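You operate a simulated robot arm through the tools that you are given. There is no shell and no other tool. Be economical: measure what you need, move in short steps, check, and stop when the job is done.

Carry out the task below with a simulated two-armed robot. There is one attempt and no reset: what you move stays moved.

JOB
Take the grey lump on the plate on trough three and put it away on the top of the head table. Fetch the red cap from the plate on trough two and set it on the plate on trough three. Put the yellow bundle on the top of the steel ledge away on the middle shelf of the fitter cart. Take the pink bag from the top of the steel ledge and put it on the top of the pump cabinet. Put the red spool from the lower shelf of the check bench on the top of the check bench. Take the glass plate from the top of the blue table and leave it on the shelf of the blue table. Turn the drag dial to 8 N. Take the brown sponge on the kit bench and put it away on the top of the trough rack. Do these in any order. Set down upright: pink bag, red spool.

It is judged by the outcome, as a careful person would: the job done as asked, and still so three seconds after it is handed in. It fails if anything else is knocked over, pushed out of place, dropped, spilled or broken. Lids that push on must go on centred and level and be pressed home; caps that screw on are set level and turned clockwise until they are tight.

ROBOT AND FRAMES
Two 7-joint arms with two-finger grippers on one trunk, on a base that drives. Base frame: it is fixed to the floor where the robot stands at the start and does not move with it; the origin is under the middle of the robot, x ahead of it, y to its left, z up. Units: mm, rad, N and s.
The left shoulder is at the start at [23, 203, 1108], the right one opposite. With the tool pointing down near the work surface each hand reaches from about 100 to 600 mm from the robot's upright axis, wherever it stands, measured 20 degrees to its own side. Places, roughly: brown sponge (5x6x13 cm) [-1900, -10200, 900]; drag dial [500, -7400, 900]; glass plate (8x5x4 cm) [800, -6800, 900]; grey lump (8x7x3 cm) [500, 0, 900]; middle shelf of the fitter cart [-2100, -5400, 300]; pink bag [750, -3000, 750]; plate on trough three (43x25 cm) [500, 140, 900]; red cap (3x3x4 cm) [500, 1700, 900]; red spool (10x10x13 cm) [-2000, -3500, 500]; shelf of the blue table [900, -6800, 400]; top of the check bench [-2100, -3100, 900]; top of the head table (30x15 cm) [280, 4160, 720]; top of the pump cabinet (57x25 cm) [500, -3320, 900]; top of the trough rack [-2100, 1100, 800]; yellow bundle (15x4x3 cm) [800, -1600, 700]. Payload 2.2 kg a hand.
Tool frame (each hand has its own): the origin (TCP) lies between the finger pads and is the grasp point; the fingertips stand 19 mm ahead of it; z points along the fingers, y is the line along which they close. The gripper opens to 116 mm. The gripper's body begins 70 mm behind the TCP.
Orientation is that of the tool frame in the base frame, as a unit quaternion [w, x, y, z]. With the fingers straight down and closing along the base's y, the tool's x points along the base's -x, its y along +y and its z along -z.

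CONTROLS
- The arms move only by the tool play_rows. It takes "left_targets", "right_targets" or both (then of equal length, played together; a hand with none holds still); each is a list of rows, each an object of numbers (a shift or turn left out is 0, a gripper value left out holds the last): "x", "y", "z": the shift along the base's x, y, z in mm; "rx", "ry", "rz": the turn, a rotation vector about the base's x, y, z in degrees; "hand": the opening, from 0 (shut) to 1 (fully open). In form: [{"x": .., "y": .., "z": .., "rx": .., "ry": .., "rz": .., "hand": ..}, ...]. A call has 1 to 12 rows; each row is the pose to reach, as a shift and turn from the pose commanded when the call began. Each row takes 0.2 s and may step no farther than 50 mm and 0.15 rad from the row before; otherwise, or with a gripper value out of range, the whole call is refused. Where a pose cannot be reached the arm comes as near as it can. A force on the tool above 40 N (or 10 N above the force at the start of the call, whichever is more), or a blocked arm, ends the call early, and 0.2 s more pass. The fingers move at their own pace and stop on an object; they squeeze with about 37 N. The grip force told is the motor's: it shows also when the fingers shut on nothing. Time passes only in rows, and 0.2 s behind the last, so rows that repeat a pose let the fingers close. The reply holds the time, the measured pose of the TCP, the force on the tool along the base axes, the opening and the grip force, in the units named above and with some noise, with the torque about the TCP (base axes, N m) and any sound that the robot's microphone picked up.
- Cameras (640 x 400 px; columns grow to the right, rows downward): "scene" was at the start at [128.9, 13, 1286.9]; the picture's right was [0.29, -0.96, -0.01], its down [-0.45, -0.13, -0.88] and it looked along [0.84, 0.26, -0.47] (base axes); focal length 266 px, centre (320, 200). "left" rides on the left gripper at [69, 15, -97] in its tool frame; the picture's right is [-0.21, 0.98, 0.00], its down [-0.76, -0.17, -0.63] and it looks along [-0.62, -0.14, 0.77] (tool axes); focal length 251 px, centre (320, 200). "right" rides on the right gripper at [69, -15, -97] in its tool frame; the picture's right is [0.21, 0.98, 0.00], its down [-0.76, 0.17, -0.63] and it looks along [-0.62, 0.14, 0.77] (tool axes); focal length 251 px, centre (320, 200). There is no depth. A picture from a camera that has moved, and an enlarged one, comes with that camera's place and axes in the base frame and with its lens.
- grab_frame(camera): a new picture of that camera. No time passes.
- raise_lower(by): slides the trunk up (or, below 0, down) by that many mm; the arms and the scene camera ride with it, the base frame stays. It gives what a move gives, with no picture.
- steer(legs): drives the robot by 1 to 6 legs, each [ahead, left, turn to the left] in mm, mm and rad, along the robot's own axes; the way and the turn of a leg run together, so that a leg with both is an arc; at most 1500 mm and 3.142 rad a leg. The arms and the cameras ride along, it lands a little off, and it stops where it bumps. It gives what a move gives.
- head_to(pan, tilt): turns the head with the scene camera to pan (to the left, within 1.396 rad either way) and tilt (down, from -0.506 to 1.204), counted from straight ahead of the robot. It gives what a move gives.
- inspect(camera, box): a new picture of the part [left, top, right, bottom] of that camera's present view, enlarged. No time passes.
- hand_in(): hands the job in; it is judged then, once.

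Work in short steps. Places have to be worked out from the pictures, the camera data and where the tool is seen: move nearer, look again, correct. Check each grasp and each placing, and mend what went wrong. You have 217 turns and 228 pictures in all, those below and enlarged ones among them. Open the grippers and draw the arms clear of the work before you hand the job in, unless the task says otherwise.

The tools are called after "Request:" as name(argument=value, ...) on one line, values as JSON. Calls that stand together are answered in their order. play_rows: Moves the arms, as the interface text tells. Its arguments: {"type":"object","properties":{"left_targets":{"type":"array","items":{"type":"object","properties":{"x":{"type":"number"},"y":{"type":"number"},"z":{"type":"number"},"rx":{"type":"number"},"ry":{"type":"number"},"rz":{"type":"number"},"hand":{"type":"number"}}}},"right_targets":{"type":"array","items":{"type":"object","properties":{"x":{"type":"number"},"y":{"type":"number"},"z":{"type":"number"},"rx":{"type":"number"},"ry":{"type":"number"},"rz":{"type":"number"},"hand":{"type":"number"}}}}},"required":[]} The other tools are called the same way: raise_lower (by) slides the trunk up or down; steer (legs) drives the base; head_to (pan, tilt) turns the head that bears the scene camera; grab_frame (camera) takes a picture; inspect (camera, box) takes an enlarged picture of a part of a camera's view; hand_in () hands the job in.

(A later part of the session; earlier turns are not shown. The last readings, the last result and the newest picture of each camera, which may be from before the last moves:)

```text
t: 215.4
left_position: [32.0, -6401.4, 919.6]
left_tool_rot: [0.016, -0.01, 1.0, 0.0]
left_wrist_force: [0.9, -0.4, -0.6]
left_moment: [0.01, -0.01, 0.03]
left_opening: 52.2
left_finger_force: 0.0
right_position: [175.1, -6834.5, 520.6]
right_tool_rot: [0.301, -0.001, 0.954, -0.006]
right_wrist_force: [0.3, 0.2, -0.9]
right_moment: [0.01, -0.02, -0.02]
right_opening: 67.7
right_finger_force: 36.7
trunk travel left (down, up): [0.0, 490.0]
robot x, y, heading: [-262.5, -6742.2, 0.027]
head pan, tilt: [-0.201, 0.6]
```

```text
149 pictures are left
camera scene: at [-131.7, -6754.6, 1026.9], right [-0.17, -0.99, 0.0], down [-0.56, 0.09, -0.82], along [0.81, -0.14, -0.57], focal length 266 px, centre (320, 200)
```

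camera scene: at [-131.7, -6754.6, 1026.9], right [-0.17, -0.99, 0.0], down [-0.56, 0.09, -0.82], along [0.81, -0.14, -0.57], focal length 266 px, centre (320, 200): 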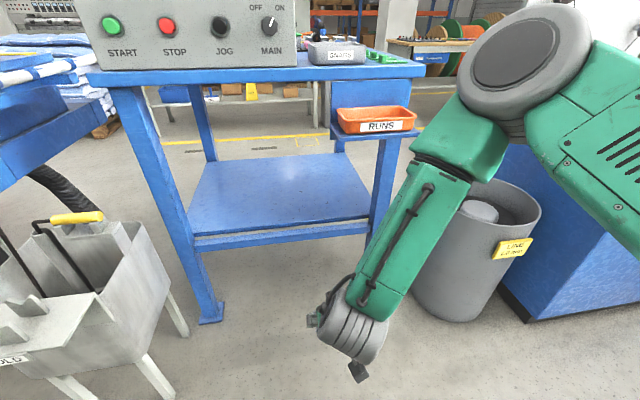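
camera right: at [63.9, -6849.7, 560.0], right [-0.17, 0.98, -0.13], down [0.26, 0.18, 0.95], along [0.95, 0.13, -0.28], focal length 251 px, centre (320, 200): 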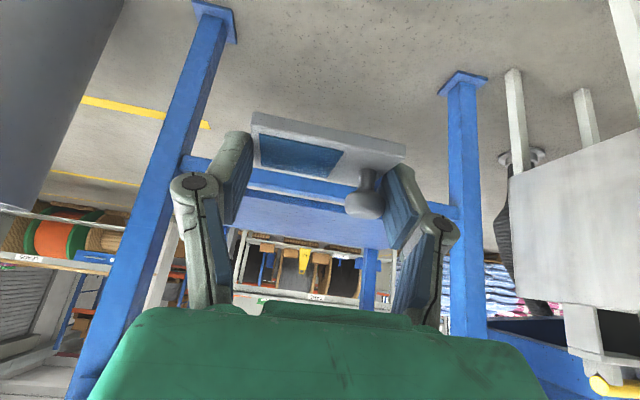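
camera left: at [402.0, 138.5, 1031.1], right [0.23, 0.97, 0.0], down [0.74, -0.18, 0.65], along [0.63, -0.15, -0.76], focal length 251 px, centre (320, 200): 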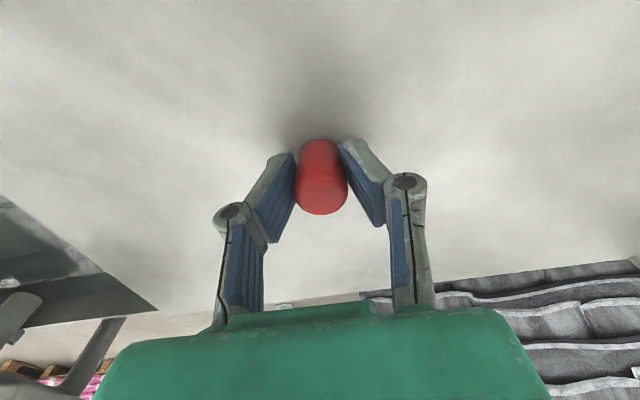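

The shelf surface is at z≈385. To keep the elbow clear of the table edge I'll stretch the arm further ahead before driving in; test it in free space.

Request:
play_rows(right_targets=[{"x": 40}, {"x": 80, "z": -10}, {"x": 120, "z": -20}, {"x": 150, "z": -30}, {"x": 165, "z": -40}, {"x": 165, "z": -40}, {"x": 165, "z": -40}])

Request:
head_to(pan=-0.5, tilt=0.5)

Request:
grab_frame(camera="scene")

```text
t: 217.0
left_position: [30.8, -6401.8, 919.9]
left_tool_rot: [0.016, -0.011, 1.0, 0.0]
left_wrist_force: [-0.4, -0.4, 0.1]
left_moment: [-0.02, 0.01, -0.01]
left_opening: 52.3
left_finger_force: 0.1
right_position: [340.0, -6837.1, 478.6]
right_tool_rot: [0.301, -0.002, 0.953, -0.005]
right_wrist_force: [-0.5, -0.3, 0.0]
right_moment: [-0.03, -0.03, -0.03]
right_opening: 67.5
right_finger_force: 37.0
trunk travel left (down, up): [0.0, 490.0]
robot x, y, heading: [-258.1, -6746.7, 0.031]
head pan, tilt: [-0.201, 0.6]
```

```text
t: 217.8
left_position: [30.6, -6403.1, 919.6]
left_tool_rot: [0.017, -0.01, 1.0, 0.002]
left_wrist_force: [-0.8, -1.0, -0.4]
left_moment: [0.02, 0.02, 0.04]
left_opening: 52.0
left_finger_force: 0.1
right_position: [339.1, -6837.3, 479.5]
right_tool_rot: [0.301, 0.0, 0.954, -0.005]
right_wrist_force: [0.4, -0.3, -0.7]
right_moment: [-0.01, 0.03, -0.01]
right_opening: 67.5
right_finger_force: 37.0
trunk travel left (down, up): [0.0, 490.0]
robot x, y, heading: [-259.2, -6746.5, 0.027]
head pan, tilt: [-0.499, 0.499]
```

```text
148 pictures are left
camera scene: at [-137.4, -6781.6, 1036.0], right [-0.45, -0.89, 0.0], down [-0.43, 0.21, -0.88], along [0.78, -0.4, -0.48], focal length 266 px, centre (320, 200)
```

scene: 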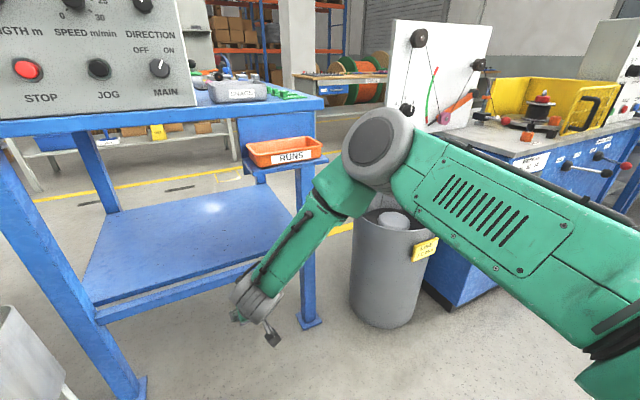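

Elbow geometry looks workable. Before driving in, I check the left side where white pipes stick out near the left hand.

Request:
head_to(pan=0.6, tilt=0.5)

Request:
grab_frame(camera="scene")

Request:
grab_frame(camera="left")

```text
t: 219.1
left_position: [31.4, -6402.5, 920.1]
left_tool_rot: [0.017, -0.011, 1.0, 0.001]
left_wrist_force: [0.2, 0.4, -0.9]
left_moment: [0.0, 0.01, 0.02]
left_opening: 52.6
left_finger_force: 0.1
right_position: [339.4, -6836.9, 478.3]
right_tool_rot: [0.301, -0.002, 0.954, -0.005]
right_wrist_force: [-0.8, 0.5, -0.5]
right_moment: [-0.01, 0.01, 0.0]
right_opening: 67.7
right_finger_force: 37.1
trunk travel left (down, up): [0.0, 490.0]
robot x, y, heading: [-260.9, -6743.1, 0.025]
head pan, tilt: [0.6, 0.499]
```

```text
147 pictures are left
camera scene: at [-145.1, -6687.0, 1035.9], right [0.59, -0.81, 0.0], down [-0.39, -0.28, -0.88], along [0.71, 0.52, -0.48], focal length 266 px, centre (320, 200)
```

scene: 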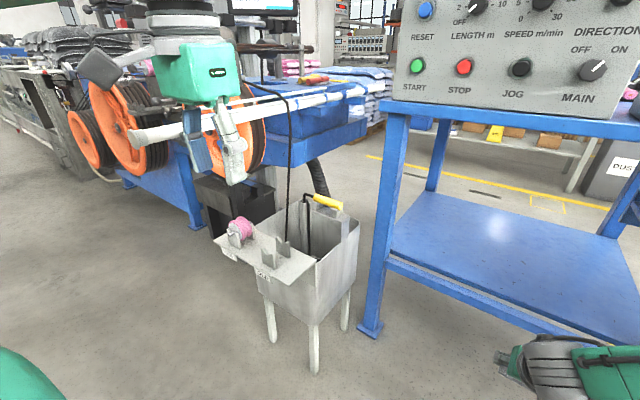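

```text
146 pictures are left
camera left: at [-41.4, -6389.1, 1012.6], right [0.19, 0.98, 0.01], down [0.74, -0.15, 0.66], along [0.65, -0.12, -0.75], focal length 251 px, centre (320, 200)
```

left: 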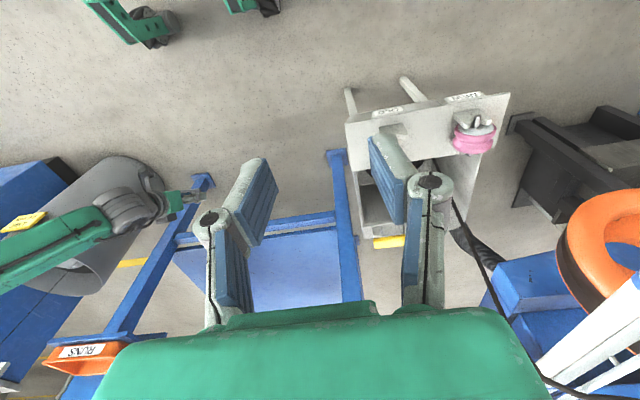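

The tank stands at about x 300–530, y > -6333, so I'll shift left only ~85 mm, driving forward in stages.

Request:
steer(legs=[[0, 85, -0.02], [150, 0, 0]])

Request:
head_to(pan=-0.35, tilt=0.6)

Request:
play_rows(right_targets=[{}, {}, {}, {}, {}, {}, {}, {}, {}, {}, {}, {}])

Request:
play_rows(right_targets=[{}, {}, {}, {}, {}, {}, {}, {}, {}, {}, {}, {}])

Request:
grab_frame(camera="scene")

Request:
grab_frame(camera="right")

```text
t: 221.2
left_position: [185.5, -6306.0, 912.1]
left_tool_rot: [0.012, -0.003, 1.0, -0.008]
left_wrist_force: [0.1, 0.5, -1.5]
left_moment: [-0.1, 0.01, 0.01]
left_opening: 52.3
left_finger_force: 0.1
right_position: [484.4, -6750.6, 480.9]
right_tool_rot: [0.301, 0.004, 0.954, -0.013]
right_wrist_force: [-1.1, 0.6, -1.0]
right_moment: [-0.12, -0.02, -0.03]
right_opening: 67.5
right_finger_force: 36.7
trunk travel left (down, up): [0.0, 490.0]
robot x, y, heading: [-117.9, -6656.8, 0.013]
head pan, tilt: [0.6, 0.499]
```

```text
t: 222.4
left_position: [182.4, -6328.9, 920.1]
left_tool_rot: [0.013, -0.002, 1.0, 0.004]
left_wrist_force: [-0.8, 0.0, 0.8]
left_moment: [0.06, -0.01, -0.05]
left_opening: 52.4
left_finger_force: 0.2
right_position: [483.5, -6766.1, 478.9]
right_tool_rot: [0.301, 0.008, 0.953, -0.004]
right_wrist_force: [0.1, -1.7, -0.8]
right_moment: [0.08, -0.01, 0.05]
right_opening: 67.7
right_finger_force: 37.5
trunk travel left (down, up): [0.0, 490.0]
robot x, y, heading: [-112.6, -6660.4, 0.011]
head pan, tilt: [-0.351, 0.6]
```

```text
t: 225.0
left_position: [182.4, -6306.0, 912.6]
left_tool_rot: [0.01, -0.003, 1.0, -0.007]
left_wrist_force: [-0.1, -0.4, 0.2]
left_moment: [-0.06, 0.01, 0.02]
left_opening: 52.2
left_finger_force: 0.0
right_position: [482.8, -6749.5, 481.0]
right_tool_rot: [0.302, 0.004, 0.953, -0.012]
right_wrist_force: [-0.6, -0.6, -0.1]
right_moment: [-0.02, -0.04, 0.01]
right_opening: 67.6
right_finger_force: 37.3
trunk travel left (down, up): [0.0, 490.0]
robot x, y, heading: [-113.9, -6652.3, 0.012]
head pan, tilt: [-0.351, 0.6]
```

```text
t: 227.6
left_position: [183.5, -6310.0, 914.5]
left_tool_rot: [0.012, -0.003, 1.0, -0.006]
left_wrist_force: [0.4, -0.7, -0.5]
left_moment: [0.01, 0.03, 0.0]
left_opening: 52.5
left_finger_force: 0.1
right_position: [483.5, -6753.0, 481.0]
right_tool_rot: [0.302, 0.005, 0.953, -0.011]
right_wrist_force: [0.3, 0.3, -1.2]
right_moment: [-0.01, 0.02, -0.02]
right_opening: 67.5
right_finger_force: 37.1
trunk travel left (down, up): [0.0, 490.0]
robot x, y, heading: [-111.4, -6659.1, 0.013]
head pan, tilt: [-0.351, 0.6]
```

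```text
145 pictures are left
camera scene: at [12.4, -6681.1, 1026.9], right [-0.33, -0.94, 0.0], down [-0.54, 0.19, -0.82], along [0.78, -0.27, -0.57], focal length 266 px, centre (320, 200)
```

scene: 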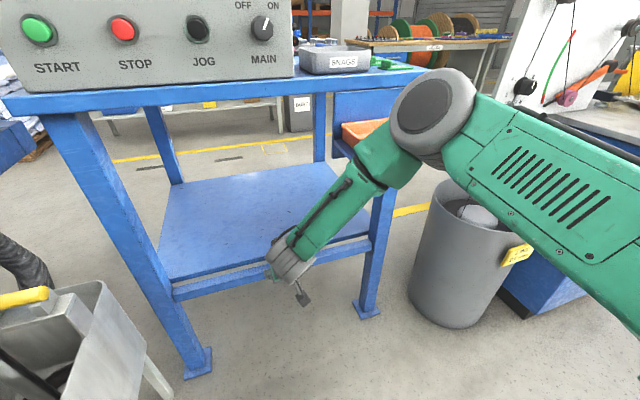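

```text
144 pictures are left
camera right: at [371.8, -6766.2, 520.0], right [-0.16, 0.98, -0.14], down [0.26, 0.18, 0.95], along [0.95, 0.12, -0.28], focal length 251 px, centre (320, 200)
```

right: 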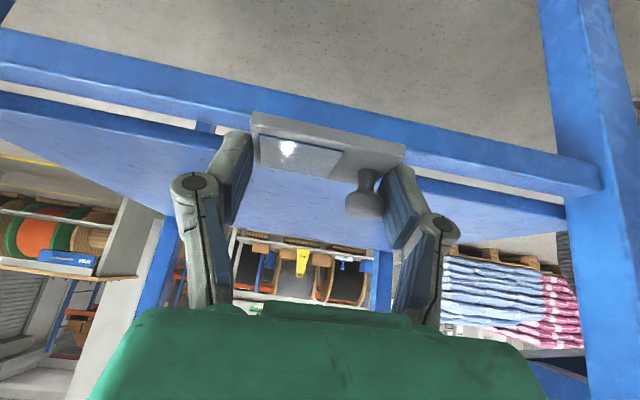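

The arm still has reach in hand, so I'll extend it forward from here (plate bottom is ~55 mm above the shelf) rather than drive closer.

Request:
play_rows(right_targets=[{"x": 35}, {"x": 70}, {"x": 105}, {"x": 140}, {"x": 165}, {"x": 180}, {"x": 180}, {"x": 180}, {"x": 180}, {"x": 180}, {"x": 180}])

Request:
grab_frame(camera="scene")

Request:
grab_frame(camera="right")

```text
t: 230.0
left_position: [182.9, -6311.1, 914.0]
left_tool_rot: [0.01, -0.002, 1.0, -0.005]
left_wrist_force: [-0.2, -0.4, 0.4]
left_moment: [0.02, 0.0, 0.02]
left_opening: 52.0
left_finger_force: 0.1
right_position: [662.5, -6753.5, 480.3]
right_tool_rot: [0.302, 0.006, 0.953, -0.012]
right_wrist_force: [0.1, 0.2, -0.8]
right_moment: [0.0, 0.03, 0.0]
right_opening: 67.4
right_finger_force: 37.1
trunk travel left (down, up): [0.0, 490.0]
robot x, y, heading: [-110.2, -6656.3, 0.014]
head pan, tilt: [-0.351, 0.6]
```

```text
143 pictures are left
camera scene: at [12.9, -6680.8, 1026.9], right [-0.33, -0.94, 0.0], down [-0.54, 0.19, -0.82], along [0.78, -0.27, -0.57], focal length 266 px, centre (320, 200)
```

scene: 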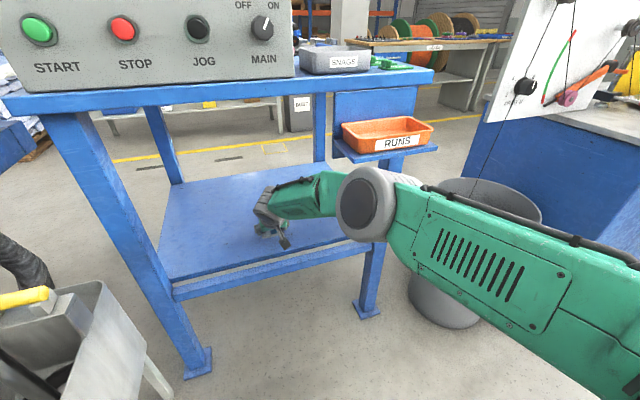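

```text
142 pictures are left
camera right: at [551.7, -6766.8, 520.1], right [-0.16, 0.98, -0.14], down [0.26, 0.18, 0.95], along [0.95, 0.12, -0.28], focal length 251 px, centre (320, 200)
```

right: 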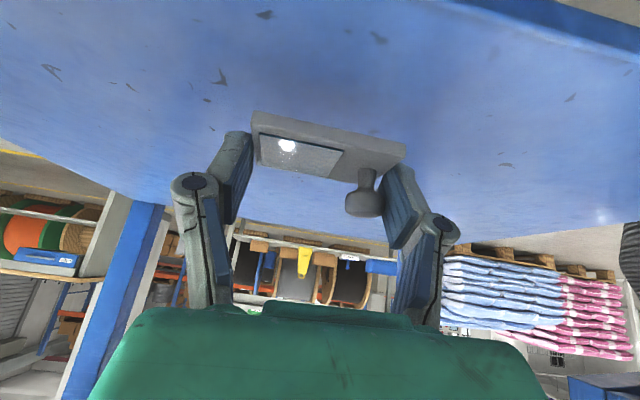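

The plate is over the shelf. Lower straight down, then feel for contact.

Request:
play_rows(right_targets=[{"x": 3, "z": -12}, {"x": 6, "z": -24}, {"x": 6, "z": -36}, {"x": 6, "z": -42}, {"x": 6, "z": -42}])

Request:
grab_frame(camera="right")

Request:
play_rows(right_targets=[{"z": -2}, {"z": -4}, {"z": -6}, {"z": -6}])

Request:
play_rows(right_targets=[{"z": -2}, {"z": -4}, {"z": -5}, {"z": -5}])

```text
t: 231.2
left_position: [182.5, -6309.6, 913.9]
left_tool_rot: [0.01, -0.004, 1.0, -0.005]
left_wrist_force: [-0.9, 0.0, -0.4]
left_moment: [0.0, 0.02, 0.02]
left_opening: 52.1
left_finger_force: 0.1
right_position: [664.6, -6758.3, 446.8]
right_tool_rot: [0.302, 0.005, 0.953, -0.012]
right_wrist_force: [1.2, 0.2, 0.2]
right_moment: [-0.03, -0.02, -0.01]
right_opening: 67.6
right_finger_force: 37.1
right hand out of reach, approached as far as the arm can: row 2, 3, 4, 5
trunk travel left (down, up): [0.0, 490.0]
robot x, y, heading: [-110.3, -6654.7, 0.011]
head pan, tilt: [-0.351, 0.6]
```

```text
141 pictures are left
camera right: at [553.0, -6771.5, 485.1], right [-0.16, 0.98, -0.14], down [0.26, 0.18, 0.95], along [0.95, 0.12, -0.28], focal length 251 px, centre (320, 200)
```

right: 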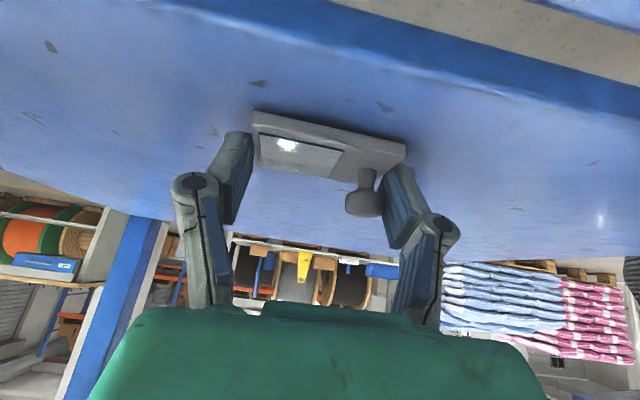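

```text
t: 232.2
left_position: [182.6, -6310.5, 915.3]
left_tool_rot: [0.012, -0.003, 1.0, -0.005]
left_wrist_force: [0.8, 0.0, 0.1]
left_moment: [-0.02, 0.03, -0.02]
left_opening: 52.3
left_finger_force: 0.0
right_position: [664.7, -6758.4, 444.4]
right_tool_rot: [0.304, 0.005, 0.953, -0.01]
right_wrist_force: [3.1, -0.2, 9.7]
right_moment: [0.37, -0.21, -0.1]
right_opening: 67.5
right_finger_force: 36.9
trunk travel left (down, up): [0.0, 490.0]
robot x, y, heading: [-111.9, -6656.8, 0.016]
head pan, tilt: [-0.351, 0.6]
```

```text
t: 233.2
left_position: [180.1, -6310.1, 916.4]
left_tool_rot: [0.014, -0.004, 1.0, -0.005]
left_wrist_force: [0.1, -1.0, 0.0]
left_moment: [-0.01, 0.01, 0.0]
left_opening: 52.2
left_finger_force: 0.1
right_position: [662.8, -6757.9, 441.2]
right_tool_rot: [0.308, 0.004, 0.951, -0.01]
right_wrist_force: [7.2, 4.0, 27.7]
right_moment: [0.28, 0.09, -0.12]
right_opening: 67.6
right_finger_force: 37.2
trunk travel left (down, up): [0.0, 490.0]
robot x, y, heading: [-112.7, -6659.2, 0.013]
head pan, tilt: [-0.351, 0.6]
```

Contact with the shelf (28 N). Open gently and withdraw up and back.

Request:
play_rows(right_targets=[{"z": 2, "hand": 0.62}, {"z": 3, "hand": 0.68}, {"z": 5, "hand": 0.78}, {"z": 8, "hand": 0.82}, {"z": 20}, {"z": 38}, {"z": 50}, {"z": 50}])

Request:
grab_frame(camera="right")

```text
t: 235.0
left_position: [182.3, -6311.2, 913.6]
left_tool_rot: [0.011, -0.002, 1.0, -0.005]
left_wrist_force: [0.7, 1.2, 0.5]
left_moment: [0.01, 0.0, 0.01]
left_opening: 52.3
left_finger_force: 0.2
right_position: [663.1, -6759.8, 486.3]
right_tool_rot: [0.303, 0.006, 0.953, -0.012]
right_wrist_force: [0.0, 0.7, 0.3]
right_moment: [0.03, -0.02, 0.0]
right_opening: 95.1
right_finger_force: 0.1
trunk travel left (down, up): [0.0, 490.0]
robot x, y, heading: [-111.8, -6656.5, 0.013]
head pan, tilt: [-0.351, 0.6]
```

```text
140 pictures are left
camera right: at [552.4, -6772.9, 524.9], right [-0.16, 0.98, -0.14], down [0.26, 0.18, 0.95], along [0.95, 0.12, -0.28], focal length 251 px, centre (320, 200)
```

right: 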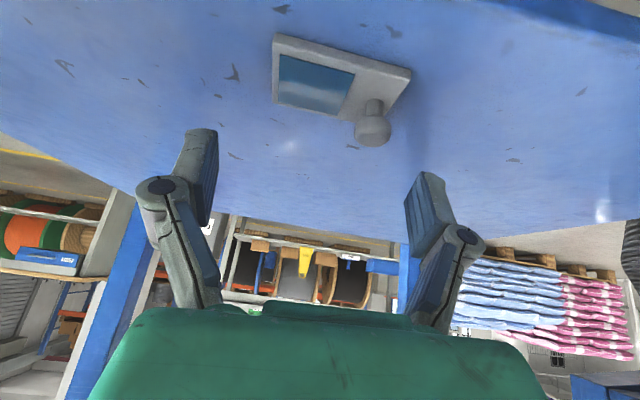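

The glass plate rests on the shelf. Retract the arm straight back, raise the trunk, and un-tilt the hand.

Request:
play_rows(right_targets=[{"x": -40}, {"x": -80}, {"x": -120}, {"x": -160}, {"x": -200}, {"x": -235, "z": 20}, {"x": -260, "z": 60}, {"x": -270, "z": 100}, {"x": -270, "z": 140}, {"x": -270, "z": 180}, {"x": -270, "z": 220}, {"x": -270, "z": 250}])

Request:
steer(legs=[[-250, 0, 0]])

Request:
raise_lower(by=250)

Request:
play_rows(right_targets=[{"ry": 7, "z": 20}, {"ry": 14, "z": 40}, {"ry": 21, "z": 60}, {"ry": 28, "z": 80}, {"ry": 35, "z": 100, "hand": 1}])

Request:
head_to(pan=-0.6, tilt=0.45)

Request:
grab_frame(camera="scene")

```text
t: 237.6
left_position: [182.0, -6309.6, 913.5]
left_tool_rot: [0.013, -0.003, 1.0, -0.005]
left_wrist_force: [-0.1, 0.9, -0.8]
left_moment: [-0.01, -0.01, 0.01]
left_opening: 52.2
left_finger_force: 0.0
right_position: [390.1, -6759.6, 738.4]
right_tool_rot: [0.303, 0.004, 0.953, -0.012]
right_wrist_force: [-0.3, 0.7, 0.3]
right_moment: [0.01, -0.04, 0.02]
right_opening: 95.0
right_finger_force: 0.0
trunk travel left (down, up): [0.0, 490.0]
robot x, y, heading: [-112.4, -6656.3, 0.013]
head pan, tilt: [-0.351, 0.6]
```

```text
t: 239.4
left_position: [-62.6, -6312.6, 915.0]
left_tool_rot: [0.013, -0.005, 1.0, -0.005]
left_wrist_force: [-0.4, 0.2, 0.7]
left_moment: [0.0, -0.01, 0.0]
left_opening: 52.1
left_finger_force: 0.0
right_position: [146.9, -6761.0, 737.9]
right_tool_rot: [0.302, 0.003, 0.953, -0.011]
right_wrist_force: [-0.8, -0.8, 0.0]
right_moment: [-0.01, -0.03, 0.01]
right_opening: 95.0
right_finger_force: 0.0
trunk travel left (down, up): [0.0, 490.0]
robot x, y, heading: [-355.0, -6660.0, 0.017]
head pan, tilt: [-0.351, 0.6]
```

```text
t: 242.0
left_position: [-63.4, -6313.4, 1163.0]
left_tool_rot: [0.01, -0.005, 1.0, -0.004]
left_wrist_force: [-0.6, 0.4, 0.1]
left_moment: [-0.02, -0.02, -0.01]
left_opening: 52.3
left_finger_force: 0.0
right_position: [146.0, -6762.1, 987.6]
right_tool_rot: [0.304, 0.003, 0.953, -0.01]
right_wrist_force: [-0.2, -0.2, 0.4]
right_moment: [0.02, -0.01, 0.0]
right_opening: 95.0
right_finger_force: 0.1
trunk travel left (down, up): [-250.0, 240.0]
robot x, y, heading: [-355.8, -6656.1, 0.013]
head pan, tilt: [-0.351, 0.6]
```

```text
t: 243.2
left_position: [-63.2, -6313.7, 1163.3]
left_tool_rot: [0.01, -0.004, 1.0, -0.005]
left_wrist_force: [0.5, -0.4, 0.0]
left_moment: [-0.02, 0.03, -0.01]
left_opening: 52.0
left_finger_force: 0.1
right_position: [148.0, -6763.3, 1087.5]
right_tool_rot: [0.002, 0.0, 1.0, -0.011]
right_wrist_force: [0.6, 1.2, -1.2]
right_moment: [0.02, 0.01, 0.0]
right_opening: 115.8
right_finger_force: 0.2
trunk travel left (down, up): [-250.0, 240.0]
robot x, y, heading: [-359.4, -6659.1, 0.015]
head pan, tilt: [-0.351, 0.6]
```

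```text
t: 243.9
left_position: [-63.6, -6313.8, 1164.5]
left_tool_rot: [0.01, -0.004, 1.0, -0.004]
left_wrist_force: [0.3, -0.1, 0.7]
left_moment: [0.0, 0.03, -0.01]
left_opening: 52.4
left_finger_force: 0.1
right_position: [147.9, -6764.2, 1088.3]
right_tool_rot: [0.003, 0.001, 1.0, -0.011]
right_wrist_force: [0.1, 0.6, -0.4]
right_moment: [-0.02, 0.04, -0.05]
right_opening: 115.8
right_finger_force: 0.1
trunk travel left (down, up): [-250.0, 240.0]
robot x, y, heading: [-355.0, -6659.0, 0.018]
head pan, tilt: [-0.6, 0.45]
```

```text
139 pictures are left
camera scene: at [-237.8, -6705.4, 1290.6], right [-0.55, -0.83, 0.0], down [-0.37, 0.24, -0.9], along [0.75, -0.5, -0.44], focal length 266 px, centre (320, 200)
```

scene: 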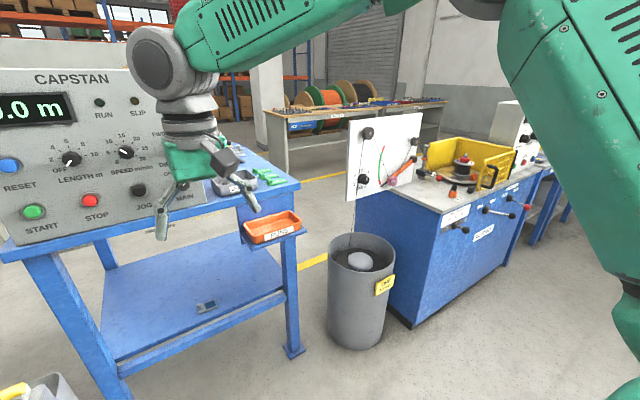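

The glass plate is visible on the shelf. Now zoom on the white drag board.

Request:
inspect(camera="scene", box=[330, 105, 450, 215])

```text
3.64 times, centred on (390, 160) of scene
camera zoom: at [-237.8, -6705.4, 1290.6], right [-0.55, -0.83, 0.0], down [-0.37, 0.24, -0.9], along [0.75, -0.5, -0.44], focal length 969 px, centre (66, 346)
```

zoom: 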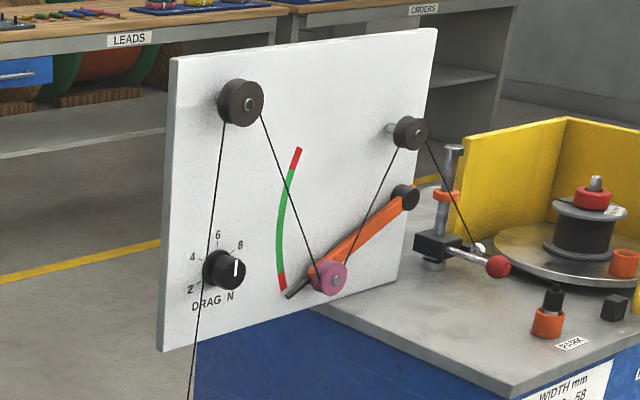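

The dial is at about [490, -7397, 900] on a board facing the aisle, with a thread passing just left of it. I'll drive to face it and take a closer look.

Request:
steer(legs=[[0, -610, -0.015], [280, 0, 0]])

Request:
head_to(pan=-0.35, tilt=0.5)

Request:
grab_frame(camera="scene")

Request:
inspect(camera="scene", box=[270, 150, 390, 240])

```text
t: 248.9
left_position: [220.4, -6932.0, 1165.6]
left_tool_rot: [0.011, 0.004, 1.0, -0.003]
left_wrist_force: [-0.6, 0.5, 0.1]
left_moment: [0.05, 0.02, 0.0]
left_opening: 52.3
left_finger_force: 0.1
right_position: [426.6, -7383.6, 1087.6]
right_tool_rot: [0.002, 0.007, 1.0, -0.009]
right_wrist_force: [1.0, 0.4, 0.5]
right_moment: [0.03, 0.01, -0.02]
right_opening: 116.1
right_finger_force: 0.1
trunk travel left (down, up): [-250.0, 240.0]
robot x, y, heading: [-74.2, -7268.5, 0.006]
head pan, tilt: [-0.6, 0.45]
```

```text
t: 249.7
left_position: [218.1, -6932.1, 1164.4]
left_tool_rot: [0.009, 0.003, 1.0, -0.003]
left_wrist_force: [-0.2, -0.5, -0.1]
left_moment: [0.03, 0.01, -0.01]
left_opening: 52.2
left_finger_force: 0.1
right_position: [424.4, -7383.2, 1089.5]
right_tool_rot: [0.003, 0.007, 1.0, -0.009]
right_wrist_force: [-0.1, -0.8, -0.1]
right_moment: [0.03, -0.02, -0.01]
right_opening: 116.0
right_finger_force: 0.0
trunk travel left (down, up): [-250.0, 240.0]
robot x, y, heading: [-78.1, -7273.4, 0.004]
head pan, tilt: [-0.351, 0.499]
```

```text
137 pictures are left
camera scene: at [50.4, -7299.2, 1286.1], right [-0.34, -0.94, 0.0], down [-0.45, 0.16, -0.88], along [0.82, -0.3, -0.48], focal length 266 px, centre (320, 200)
```

scene: 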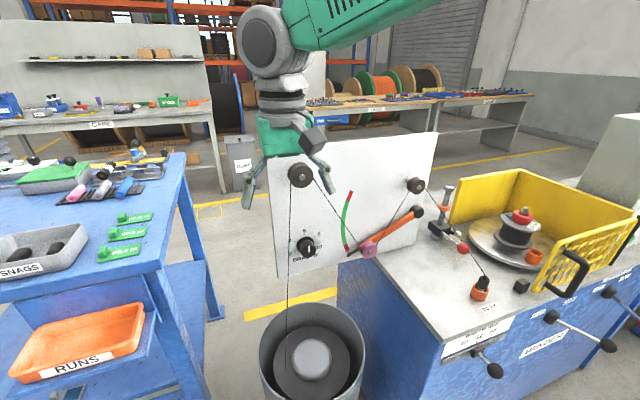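

```text
4.44 times, centred on (330, 195) of scene
camera zoom: at [50.4, -7299.2, 1286.1], right [-0.34, -0.94, 0.0], down [-0.45, 0.16, -0.88], along [0.82, -0.3, -0.48], focal length 1184 px, centre (276, 222)
```

zoom: 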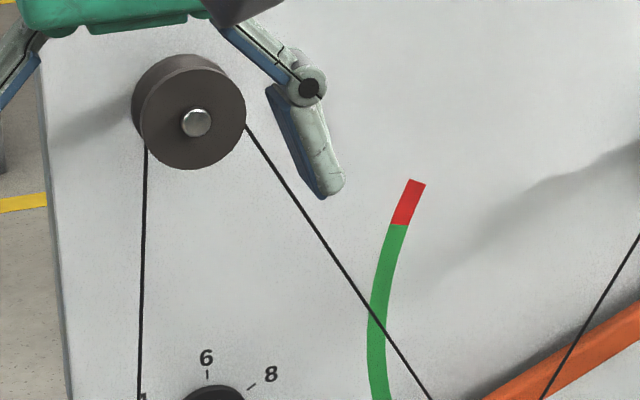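

Now zoom on the dial itself.

Request:
inspect(camera="scene", box=[275, 215, 345, 270])

```text
7.27 times, centred on (310, 242) of scene
camera zoom: at [50.4, -7299.2, 1286.1], right [-0.34, -0.94, 0.0], down [-0.45, 0.16, -0.88], along [0.82, -0.3, -0.48], focal length 1937 px, centre (393, -109)
```

zoom: 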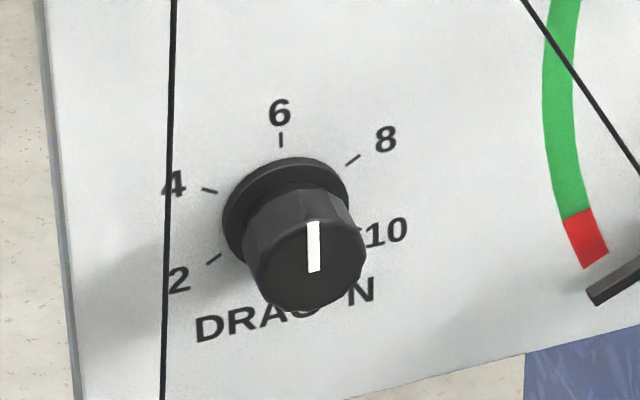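

The pointer is at 6; the scale is 60° per 2 N, so it needs a 60° clockwise turn to 8. I'll bring the right hand back and pitch it to point horizontally at the dial (about [528, -7438, 888]).

Request:
play_rows(right_targets=[{"x": -10, "y": -5, "z": -16, "ry": -8}, {"x": -20, "y": -10, "z": -32, "ry": -16}, {"x": -30, "y": -15, "z": -50, "ry": -24}, {"x": -40, "y": -20, "z": -66, "ry": -32}, {"x": -50, "y": -25, "z": -83, "ry": -40}, {"x": -60, "y": -30, "z": -100, "ry": -48}, {"x": -70, "y": -35, "z": -116, "ry": -56}, {"x": -80, "y": -40, "z": -133, "ry": -64}, {"x": -90, "y": -45, "z": -150, "ry": -72}, {"x": -95, "y": -50, "z": -166, "ry": -80}, {"x": -100, "y": -55, "z": -190, "ry": -88}, {"x": -100, "y": -55, "z": -200, "ry": -90}])

Request:
grab_frame(camera="scene")

Request:
grab_frame(camera="right")

```text
t: 252.3
left_position: [218.1, -6935.0, 1164.8]
left_tool_rot: [0.009, 0.003, 1.0, -0.002]
left_wrist_force: [-0.2, 0.0, -0.8]
left_moment: [-0.02, -0.01, 0.02]
left_opening: 52.3
left_finger_force: 0.1
right_position: [377.5, -7431.5, 904.8]
right_tool_rot: [0.707, 0.011, 0.707, -0.002]
right_wrist_force: [0.0, -0.3, -0.2]
right_moment: [0.02, 0.01, -0.01]
right_opening: 115.9
right_finger_force: 0.0
right hand out of reach, approached as far as the arm can: row 5, 6, 8, 9, 10, 11, 12
trunk travel left (down, up): [-250.0, 240.0]
robot x, y, heading: [-79.2, -7271.7, 0.003]
head pan, tilt: [-0.351, 0.499]
```

```text
134 pictures are left
camera scene: at [50.2, -7303.5, 1286.0], right [-0.34, -0.94, 0.0], down [-0.45, 0.16, -0.88], along [0.82, -0.3, -0.48], focal length 266 px, centre (320, 200)
```

scene: 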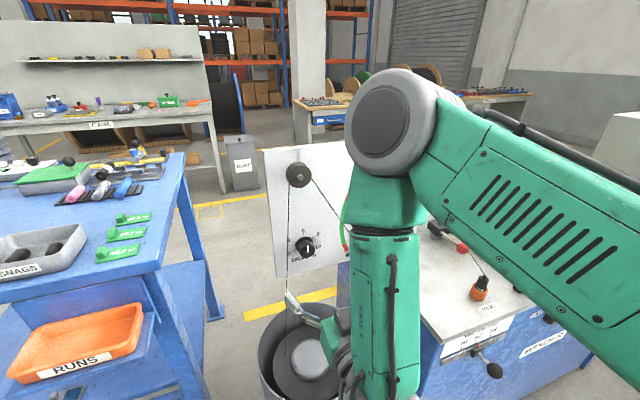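

```text
133 pictures are left
camera right: at [281.1, -7445.5, 834.5], right [0.02, 0.98, -0.2], down [-0.63, 0.17, 0.76], along [0.78, 0.11, 0.62], focal length 251 px, centre (320, 200)
```

right: 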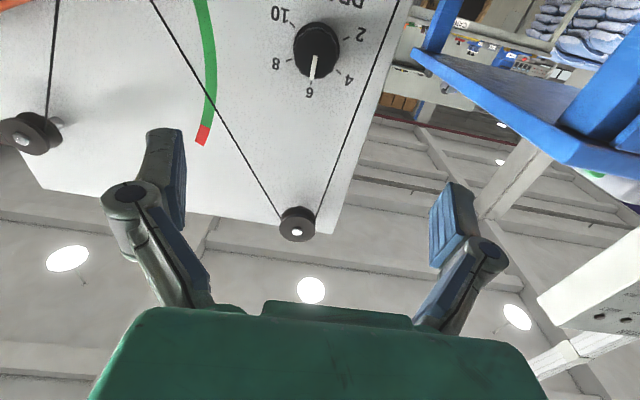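

The tool is level, pointing at the board. I'll roll it +40° as start orientation and move to about 60 mm before the knob, with the opening reduced.

Request:
play_rows(right_targets=[{"rx": 8, "y": -3, "z": -6, "hand": 0.5}, {"rx": 16, "y": -6, "z": -12}, {"rx": 24, "x": 15, "y": -9, "z": -18}, {"rx": 32, "x": 35, "y": -12, "z": -24}, {"rx": 40, "x": 55, "y": -14, "z": -29}, {"rx": 40, "x": 55, "y": -14, "z": -29}, {"rx": 40, "x": 55, "y": -14, "z": -29}])

Request:
grab_frame(camera="right")

Request:
inspect(camera="scene", box=[240, 200, 360, 320])

```text
t: 253.9
left_position: [219.4, -6931.6, 1162.7]
left_tool_rot: [0.009, 0.002, 1.0, -0.003]
left_wrist_force: [-0.2, 0.8, -0.3]
left_moment: [0.01, 0.03, 0.01]
left_opening: 52.1
left_finger_force: 0.0
right_position: [440.0, -7360.7, 978.0]
right_tool_rot: [0.652, 0.266, 0.682, 0.2]
right_wrist_force: [0.8, 0.2, -0.2]
right_moment: [-0.01, 0.03, 0.0]
right_opening: 57.8
right_finger_force: 0.1
right hand out of reach, approached as far as the arm can: row 1, 2, 3, 4, 5, 6, 7
trunk travel left (down, up): [-250.0, 240.0]
robot x, y, heading: [-71.7, -7273.0, 0.006]
head pan, tilt: [-0.351, 0.499]
```

```text
132 pictures are left
camera right: at [342.7, -7323.2, 921.1], right [0.1, 0.89, 0.44], down [-0.6, -0.29, 0.74], along [0.79, -0.34, 0.51], focal length 251 px, centre (320, 200)
```

right: 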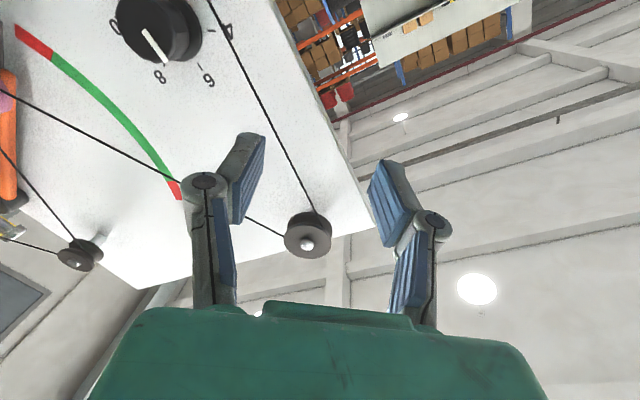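

```text
3.33 times, centred on (300, 260) of scene
camera zoom: at [50.6, -7298.3, 1286.0], right [-0.34, -0.94, 0.0], down [-0.45, 0.16, -0.88], along [0.82, -0.3, -0.48], focal length 888 px, centre (387, 0)
```

zoom: 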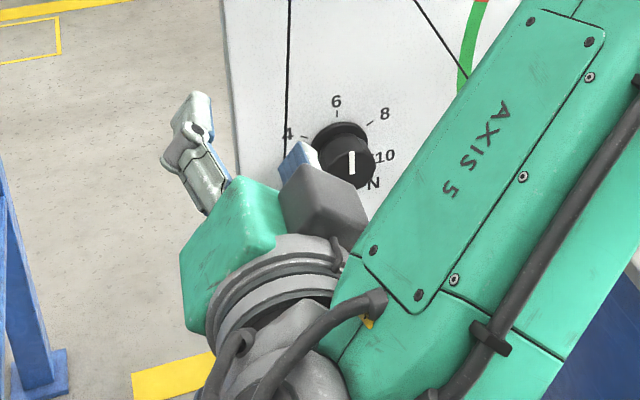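

The hand was too close to the body for that pose. I'll back the robot off by 180 mm and see what pose the hand is in.

Request:
steer(legs=[[-180, 0, 0]])

Request:
play_rows(right_targets=[{"x": 20}, {"x": 40}, {"x": 60}, {"x": 80}, {"x": 90}, {"x": 90}, {"x": 90}, {"x": 90}, {"x": 90}])

Request:
grab_frame(camera="right")

```text
t: 255.3
left_position: [46.1, -6930.6, 1163.1]
left_tool_rot: [0.009, 0.003, 1.0, -0.003]
left_wrist_force: [0.2, 0.7, 0.3]
left_moment: [0.0, -0.01, 0.03]
left_opening: 52.5
left_finger_force: 0.0
right_position: [267.0, -7361.5, 977.7]
right_tool_rot: [0.652, 0.265, 0.681, 0.2]
right_wrist_force: [-0.1, 1.0, 1.2]
right_moment: [-0.01, 0.02, 0.02]
right_opening: 58.2
right_finger_force: 0.0
trunk travel left (down, up): [-250.0, 240.0]
robot x, y, heading: [-246.0, -7272.2, 0.002]
head pan, tilt: [-0.351, 0.499]
```

```text
t: 257.3
left_position: [44.7, -6931.5, 1164.1]
left_tool_rot: [0.006, 0.002, 1.0, -0.003]
left_wrist_force: [-0.8, 0.6, 0.5]
left_moment: [0.03, 0.05, 0.0]
left_opening: 52.3
left_finger_force: 0.1
right_position: [353.6, -7363.0, 978.4]
right_tool_rot: [0.652, 0.267, 0.682, 0.197]
right_wrist_force: [0.0, 0.2, 0.6]
right_moment: [0.0, 0.02, 0.01]
right_opening: 58.0
right_finger_force: 0.1
trunk travel left (down, up): [-250.0, 240.0]
robot x, y, heading: [-245.6, -7271.7, 0.007]
head pan, tilt: [-0.351, 0.499]
```

```text
130 pictures are left
camera right: at [257.1, -7325.0, 922.2], right [0.1, 0.9, 0.43], down [-0.61, -0.29, 0.74], along [0.79, -0.34, 0.51], focal length 251 px, centre (320, 200)
```

right: 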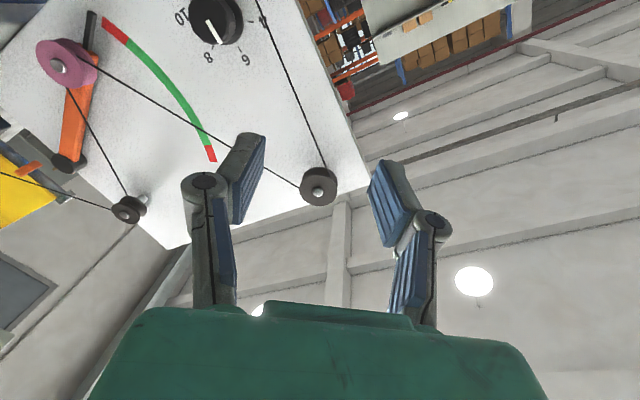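

Now correct the residual tilt and move in front of the knob at x≈440.

Request:
play_rows(right_targets=[{"x": 10, "y": -25, "z": -30, "rx": 0.5, "ry": -1.5, "rz": 1.5}, {"x": 25, "y": -50, "z": -60, "rx": 1, "ry": -3, "rz": 3}, {"x": 45, "y": -70, "z": -85, "rx": 1.7, "ry": -4.2, "rz": 4.5}, {"x": 70, "y": -83, "z": -102, "rx": 1.7, "ry": -4.2, "rz": 4.5}, {"x": 86, "y": -83, "z": -102, "rx": 1.7, "ry": -4.2, "rz": 4.5}, {"x": 86, "y": -83, "z": -102, "rx": 1.7, "ry": -4.2, "rz": 4.5}, {"x": 86, "y": -83, "z": -102, "rx": 1.7, "ry": -4.2, "rz": 4.5}])

Request:
grab_frame(camera="right")

Request:
grab_frame(camera="scene")

```text
t: 258.9
left_position: [44.2, -6933.0, 1162.7]
left_tool_rot: [0.005, 0.002, 1.0, -0.003]
left_wrist_force: [0.6, 0.0, -0.2]
left_moment: [0.03, 0.0, 0.01]
left_opening: 52.4
left_finger_force: 0.0
right_position: [463.3, -7364.2, 953.6]
right_tool_rot: [0.649, 0.263, 0.688, 0.191]
right_wrist_force: [0.6, 0.3, -0.2]
right_moment: [-0.01, 0.0, -0.02]
right_opening: 58.0
right_finger_force: 0.0
right hand out of reach, approached as far as the arm can: row 1, 2, 3, 4, 5, 6, 7
trunk travel left (down, up): [-250.0, 240.0]
robot x, y, heading: [-247.5, -7268.1, 0.009]
head pan, tilt: [-0.351, 0.499]
```

```text
129 pictures are left
camera right: at [365.3, -7327.5, 897.9], right [0.11, 0.9, 0.42], down [-0.6, -0.28, 0.75], along [0.8, -0.33, 0.5], focal length 251 px, centre (320, 200)
```

right: 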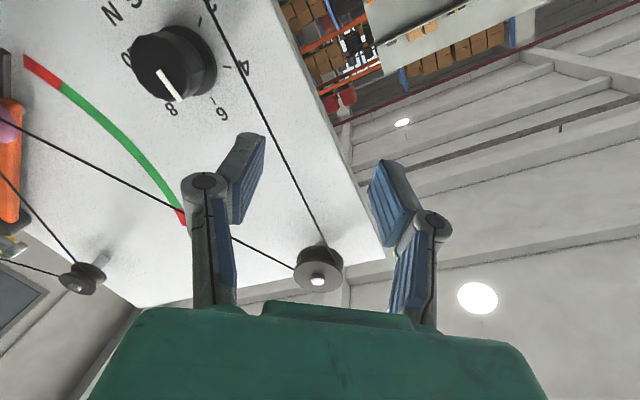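

```text
128 pictures are left
camera scene: at [-121.0, -7298.0, 1286.0], right [-0.34, -0.94, 0.0], down [-0.45, 0.16, -0.88], along [0.82, -0.3, -0.48], focal length 266 px, centre (320, 200)
```

scene: 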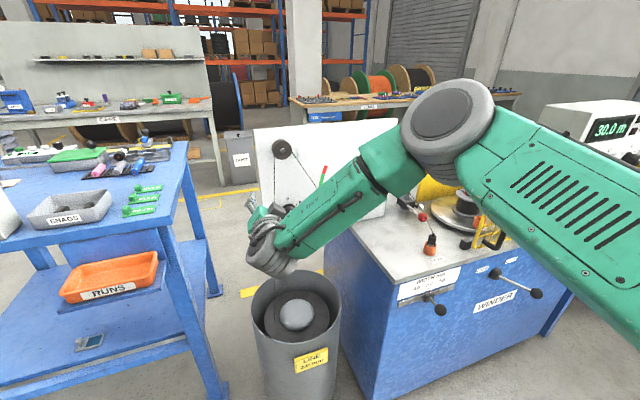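

The wrist geometry limits this pose laterally, so I'll instead shift the base and trunk to line up. First retract a bit and test whether the full +60° roll is feasible.

Request:
play_rows(right_targets=[{"x": -30}, {"x": -60}, {"x": -80}])

Request:
play_rows(right_targets=[{"rx": 8}, {"rx": 16}, {"rx": 24}, {"rx": 32}, {"rx": 40}, {"rx": 48}, {"rx": 56}, {"rx": 60}, {"rx": 60}])

```text
t: 259.7
left_position: [44.1, -6931.6, 1162.6]
left_tool_rot: [0.007, 0.002, 1.0, -0.003]
left_wrist_force: [0.5, 0.9, 0.1]
left_moment: [0.01, 0.03, 0.05]
left_opening: 52.1
left_finger_force: 0.2
right_position: [384.7, -7361.0, 956.6]
right_tool_rot: [0.648, 0.266, 0.688, 0.189]
right_wrist_force: [-1.2, 0.5, 1.1]
right_moment: [0.01, 0.02, 0.03]
right_opening: 58.0
right_finger_force: 0.1
trunk travel left (down, up): [-250.0, 240.0]
robot x, y, heading: [-248.0, -7266.1, 0.003]
head pan, tilt: [-0.351, 0.499]
```

```text
t: 261.7
left_position: [43.7, -6931.5, 1162.7]
left_tool_rot: [0.006, 0.003, 1.0, -0.003]
left_wrist_force: [0.4, -1.2, 0.0]
left_moment: [-0.02, -0.01, 0.01]
left_opening: 52.3
left_finger_force: 0.1
right_position: [418.7, -7390.7, 1087.7]
right_tool_rot: [0.4, 0.566, 0.548, 0.469]
right_wrist_force: [-0.3, 0.1, -0.7]
right_moment: [-0.03, 0.0, 0.01]
right_opening: 58.3
right_finger_force: 0.0
right hand out of reach, approached as far as the arm can: row 1, 2, 3, 4, 5, 6, 7, 8, 9
trunk travel left (down, up): [-250.0, 240.0]
robot x, y, heading: [-246.6, -7270.1, 0.006]
head pan, tilt: [-0.351, 0.499]
```

Positive roll isn't feasible for this arm, so I'll roll the other way: start about -95° and end at -35°. First unwind to -35° and check it's reachable.

Request:
play_rows(right_targets=[{"rx": -8.2, "ry": -0.7, "rz": 0.9, "x": -10, "z": -10}, {"rx": -16.4, "ry": -1.4, "rz": 1.8, "x": -20, "z": -20}, {"rx": -24.6, "ry": -2.2, "rz": 2.7, "x": -30, "z": -30}, {"rx": -32.8, "ry": -2.9, "rz": 3.5, "x": -40, "z": -40}, {"rx": -41, "ry": -3.6, "rz": 4.4, "x": -40, "z": -50}, {"rx": -49.2, "ry": -4.3, "rz": 5.3, "x": -40, "z": -60}, {"rx": -57.4, "ry": -5.1, "rz": 6.2, "x": -40, "z": -70}, {"rx": -65.6, "ry": -5.8, "rz": 7.1, "x": -40, "z": -80}, {"rx": -73.8, "ry": -6.5, "rz": 8, "x": -40, "z": -90}, {"rx": -82, "ry": -7.2, "rz": 8.8, "x": -40, "z": -100}, {"rx": -90.2, "ry": -8, "rz": 9.7, "x": -40, "z": -110}, {"rx": -98.4, "ry": -8.7, "rz": 10.6, "x": -40, "z": -110}])

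Request:
play_rows(right_targets=[{"rx": -8.2, "ry": -0.7, "rz": 0.9}, {"rx": -16.4, "ry": -1.4, "rz": 1.8}, {"rx": -24.6, "ry": -2.2, "rz": 2.7}, {"rx": -30.8, "ry": -2.7, "rz": 3.3}, {"rx": -30.8, "ry": -2.7, "rz": 3.3}])

Request:
grab_frame(camera="right")

```text
t: 264.3
left_position: [43.6, -6932.2, 1163.3]
left_tool_rot: [0.006, 0.003, 1.0, -0.003]
left_wrist_force: [-0.2, -1.1, 0.4]
left_moment: [-0.02, 0.03, 0.02]
left_opening: 52.0
left_finger_force: 0.1
right_position: [376.3, -7392.6, 978.5]
right_tool_rot: [0.684, -0.013, 0.728, -0.041]
right_wrist_force: [0.3, -0.4, 0.7]
right_moment: [-0.01, -0.01, 0.0]
right_opening: 57.8
right_finger_force: 0.0
trunk travel left (down, up): [-250.0, 240.0]
robot x, y, heading: [-249.1, -7267.4, 0.001]
head pan, tilt: [-0.351, 0.499]
```

```text
t: 265.5
left_position: [45.1, -6931.7, 1162.6]
left_tool_rot: [0.007, 0.003, 1.0, -0.004]
left_wrist_force: [-0.2, 0.1, -0.5]
left_moment: [-0.03, 0.01, 0.02]
left_opening: 52.2
left_finger_force: 0.1
right_position: [377.1, -7393.3, 977.4]
right_tool_rot: [0.674, -0.213, 0.675, -0.213]
right_wrist_force: [-0.4, 0.6, 0.5]
right_moment: [0.01, 0.0, 0.0]
right_opening: 58.0
right_finger_force: 0.1
trunk travel left (down, up): [-250.0, 240.0]
robot x, y, heading: [-251.5, -7272.3, 0.001]
head pan, tilt: [-0.351, 0.499]
```

```text
127 pictures are left
camera right: at [280.5, -7446.6, 928.7], right [0.0, 0.68, -0.74], down [-0.63, 0.57, 0.52], along [0.78, 0.47, 0.43], focal length 251 px, centre (320, 200)
```

right: 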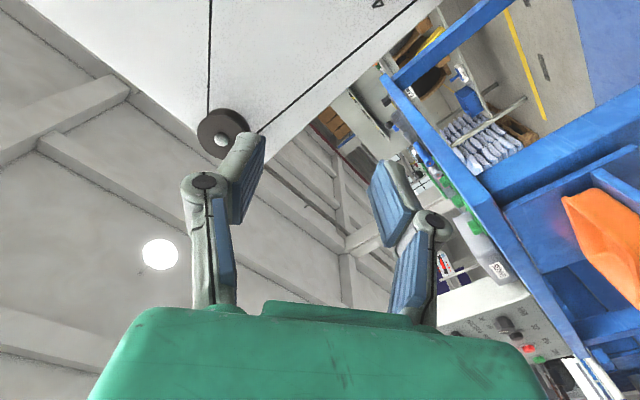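

-35° is exact. Now roll a further -60° to the starting angle and move in front of the knob.

Request:
play_rows(right_targets=[{"rx": -8, "y": -7, "z": -13}, {"rx": -16, "y": -14, "z": -26}, {"rx": -24, "y": -21, "z": -39}, {"rx": -32, "y": -28, "z": -52}, {"rx": -40, "y": -35, "z": -65}, {"rx": -48, "y": -42, "z": -78}, {"rx": -56, "y": -50, "z": -92}, {"rx": -60, "x": 20, "y": -53, "z": -100}, {"rx": -60, "x": 45, "y": -53, "z": -100}, {"rx": -60, "x": 55, "y": -53, "z": -100}, {"rx": -60, "x": 55, "y": -53, "z": -100}])

Request:
grab_frame(camera="right")

Request:
inspect(camera="scene", box=[220, 120, 400, 280])

```text
t: 267.9
left_position: [44.4, -6932.0, 1162.1]
left_tool_rot: [0.007, 0.003, 1.0, -0.003]
left_wrist_force: [-0.3, 0.3, -0.4]
left_moment: [0.0, -0.02, 0.02]
left_opening: 52.4
left_finger_force: 0.1
right_position: [431.2, -7449.1, 878.7]
right_tool_rot: [-0.477, 0.521, -0.479, 0.521]
right_wrist_force: [0.2, -0.7, -0.7]
right_moment: [-0.01, 0.0, 0.0]
right_opening: 57.7
right_finger_force: 0.0
trunk travel left (down, up): [-250.0, 240.0]
robot x, y, heading: [-249.1, -7268.2, 0.002]
head pan, tilt: [-0.351, 0.499]
```

```text
126 pictures are left
camera right: at [335.6, -7516.7, 899.5], right [0.0, -0.3, -0.95], down [-0.63, 0.74, -0.23], along [0.77, 0.6, -0.19], focal length 251 px, centre (320, 200)
```

right: 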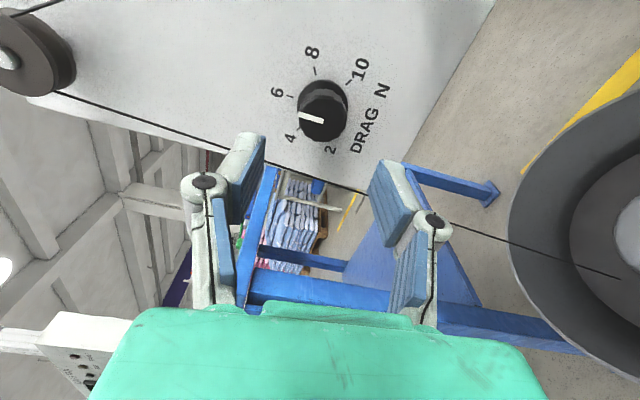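

```text
2.50 times, centred on (310, 200) of scene
camera zoom: at [-121.0, -7297.5, 1286.0], right [-0.34, -0.94, 0.0], down [-0.45, 0.16, -0.88], along [0.82, -0.3, -0.48], focal length 666 px, centre (345, 200)
```

zoom: 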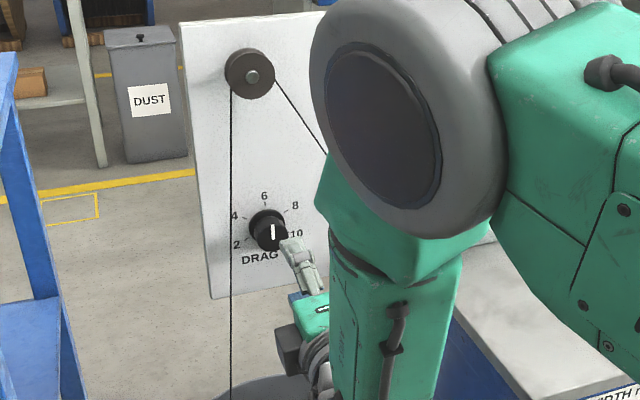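

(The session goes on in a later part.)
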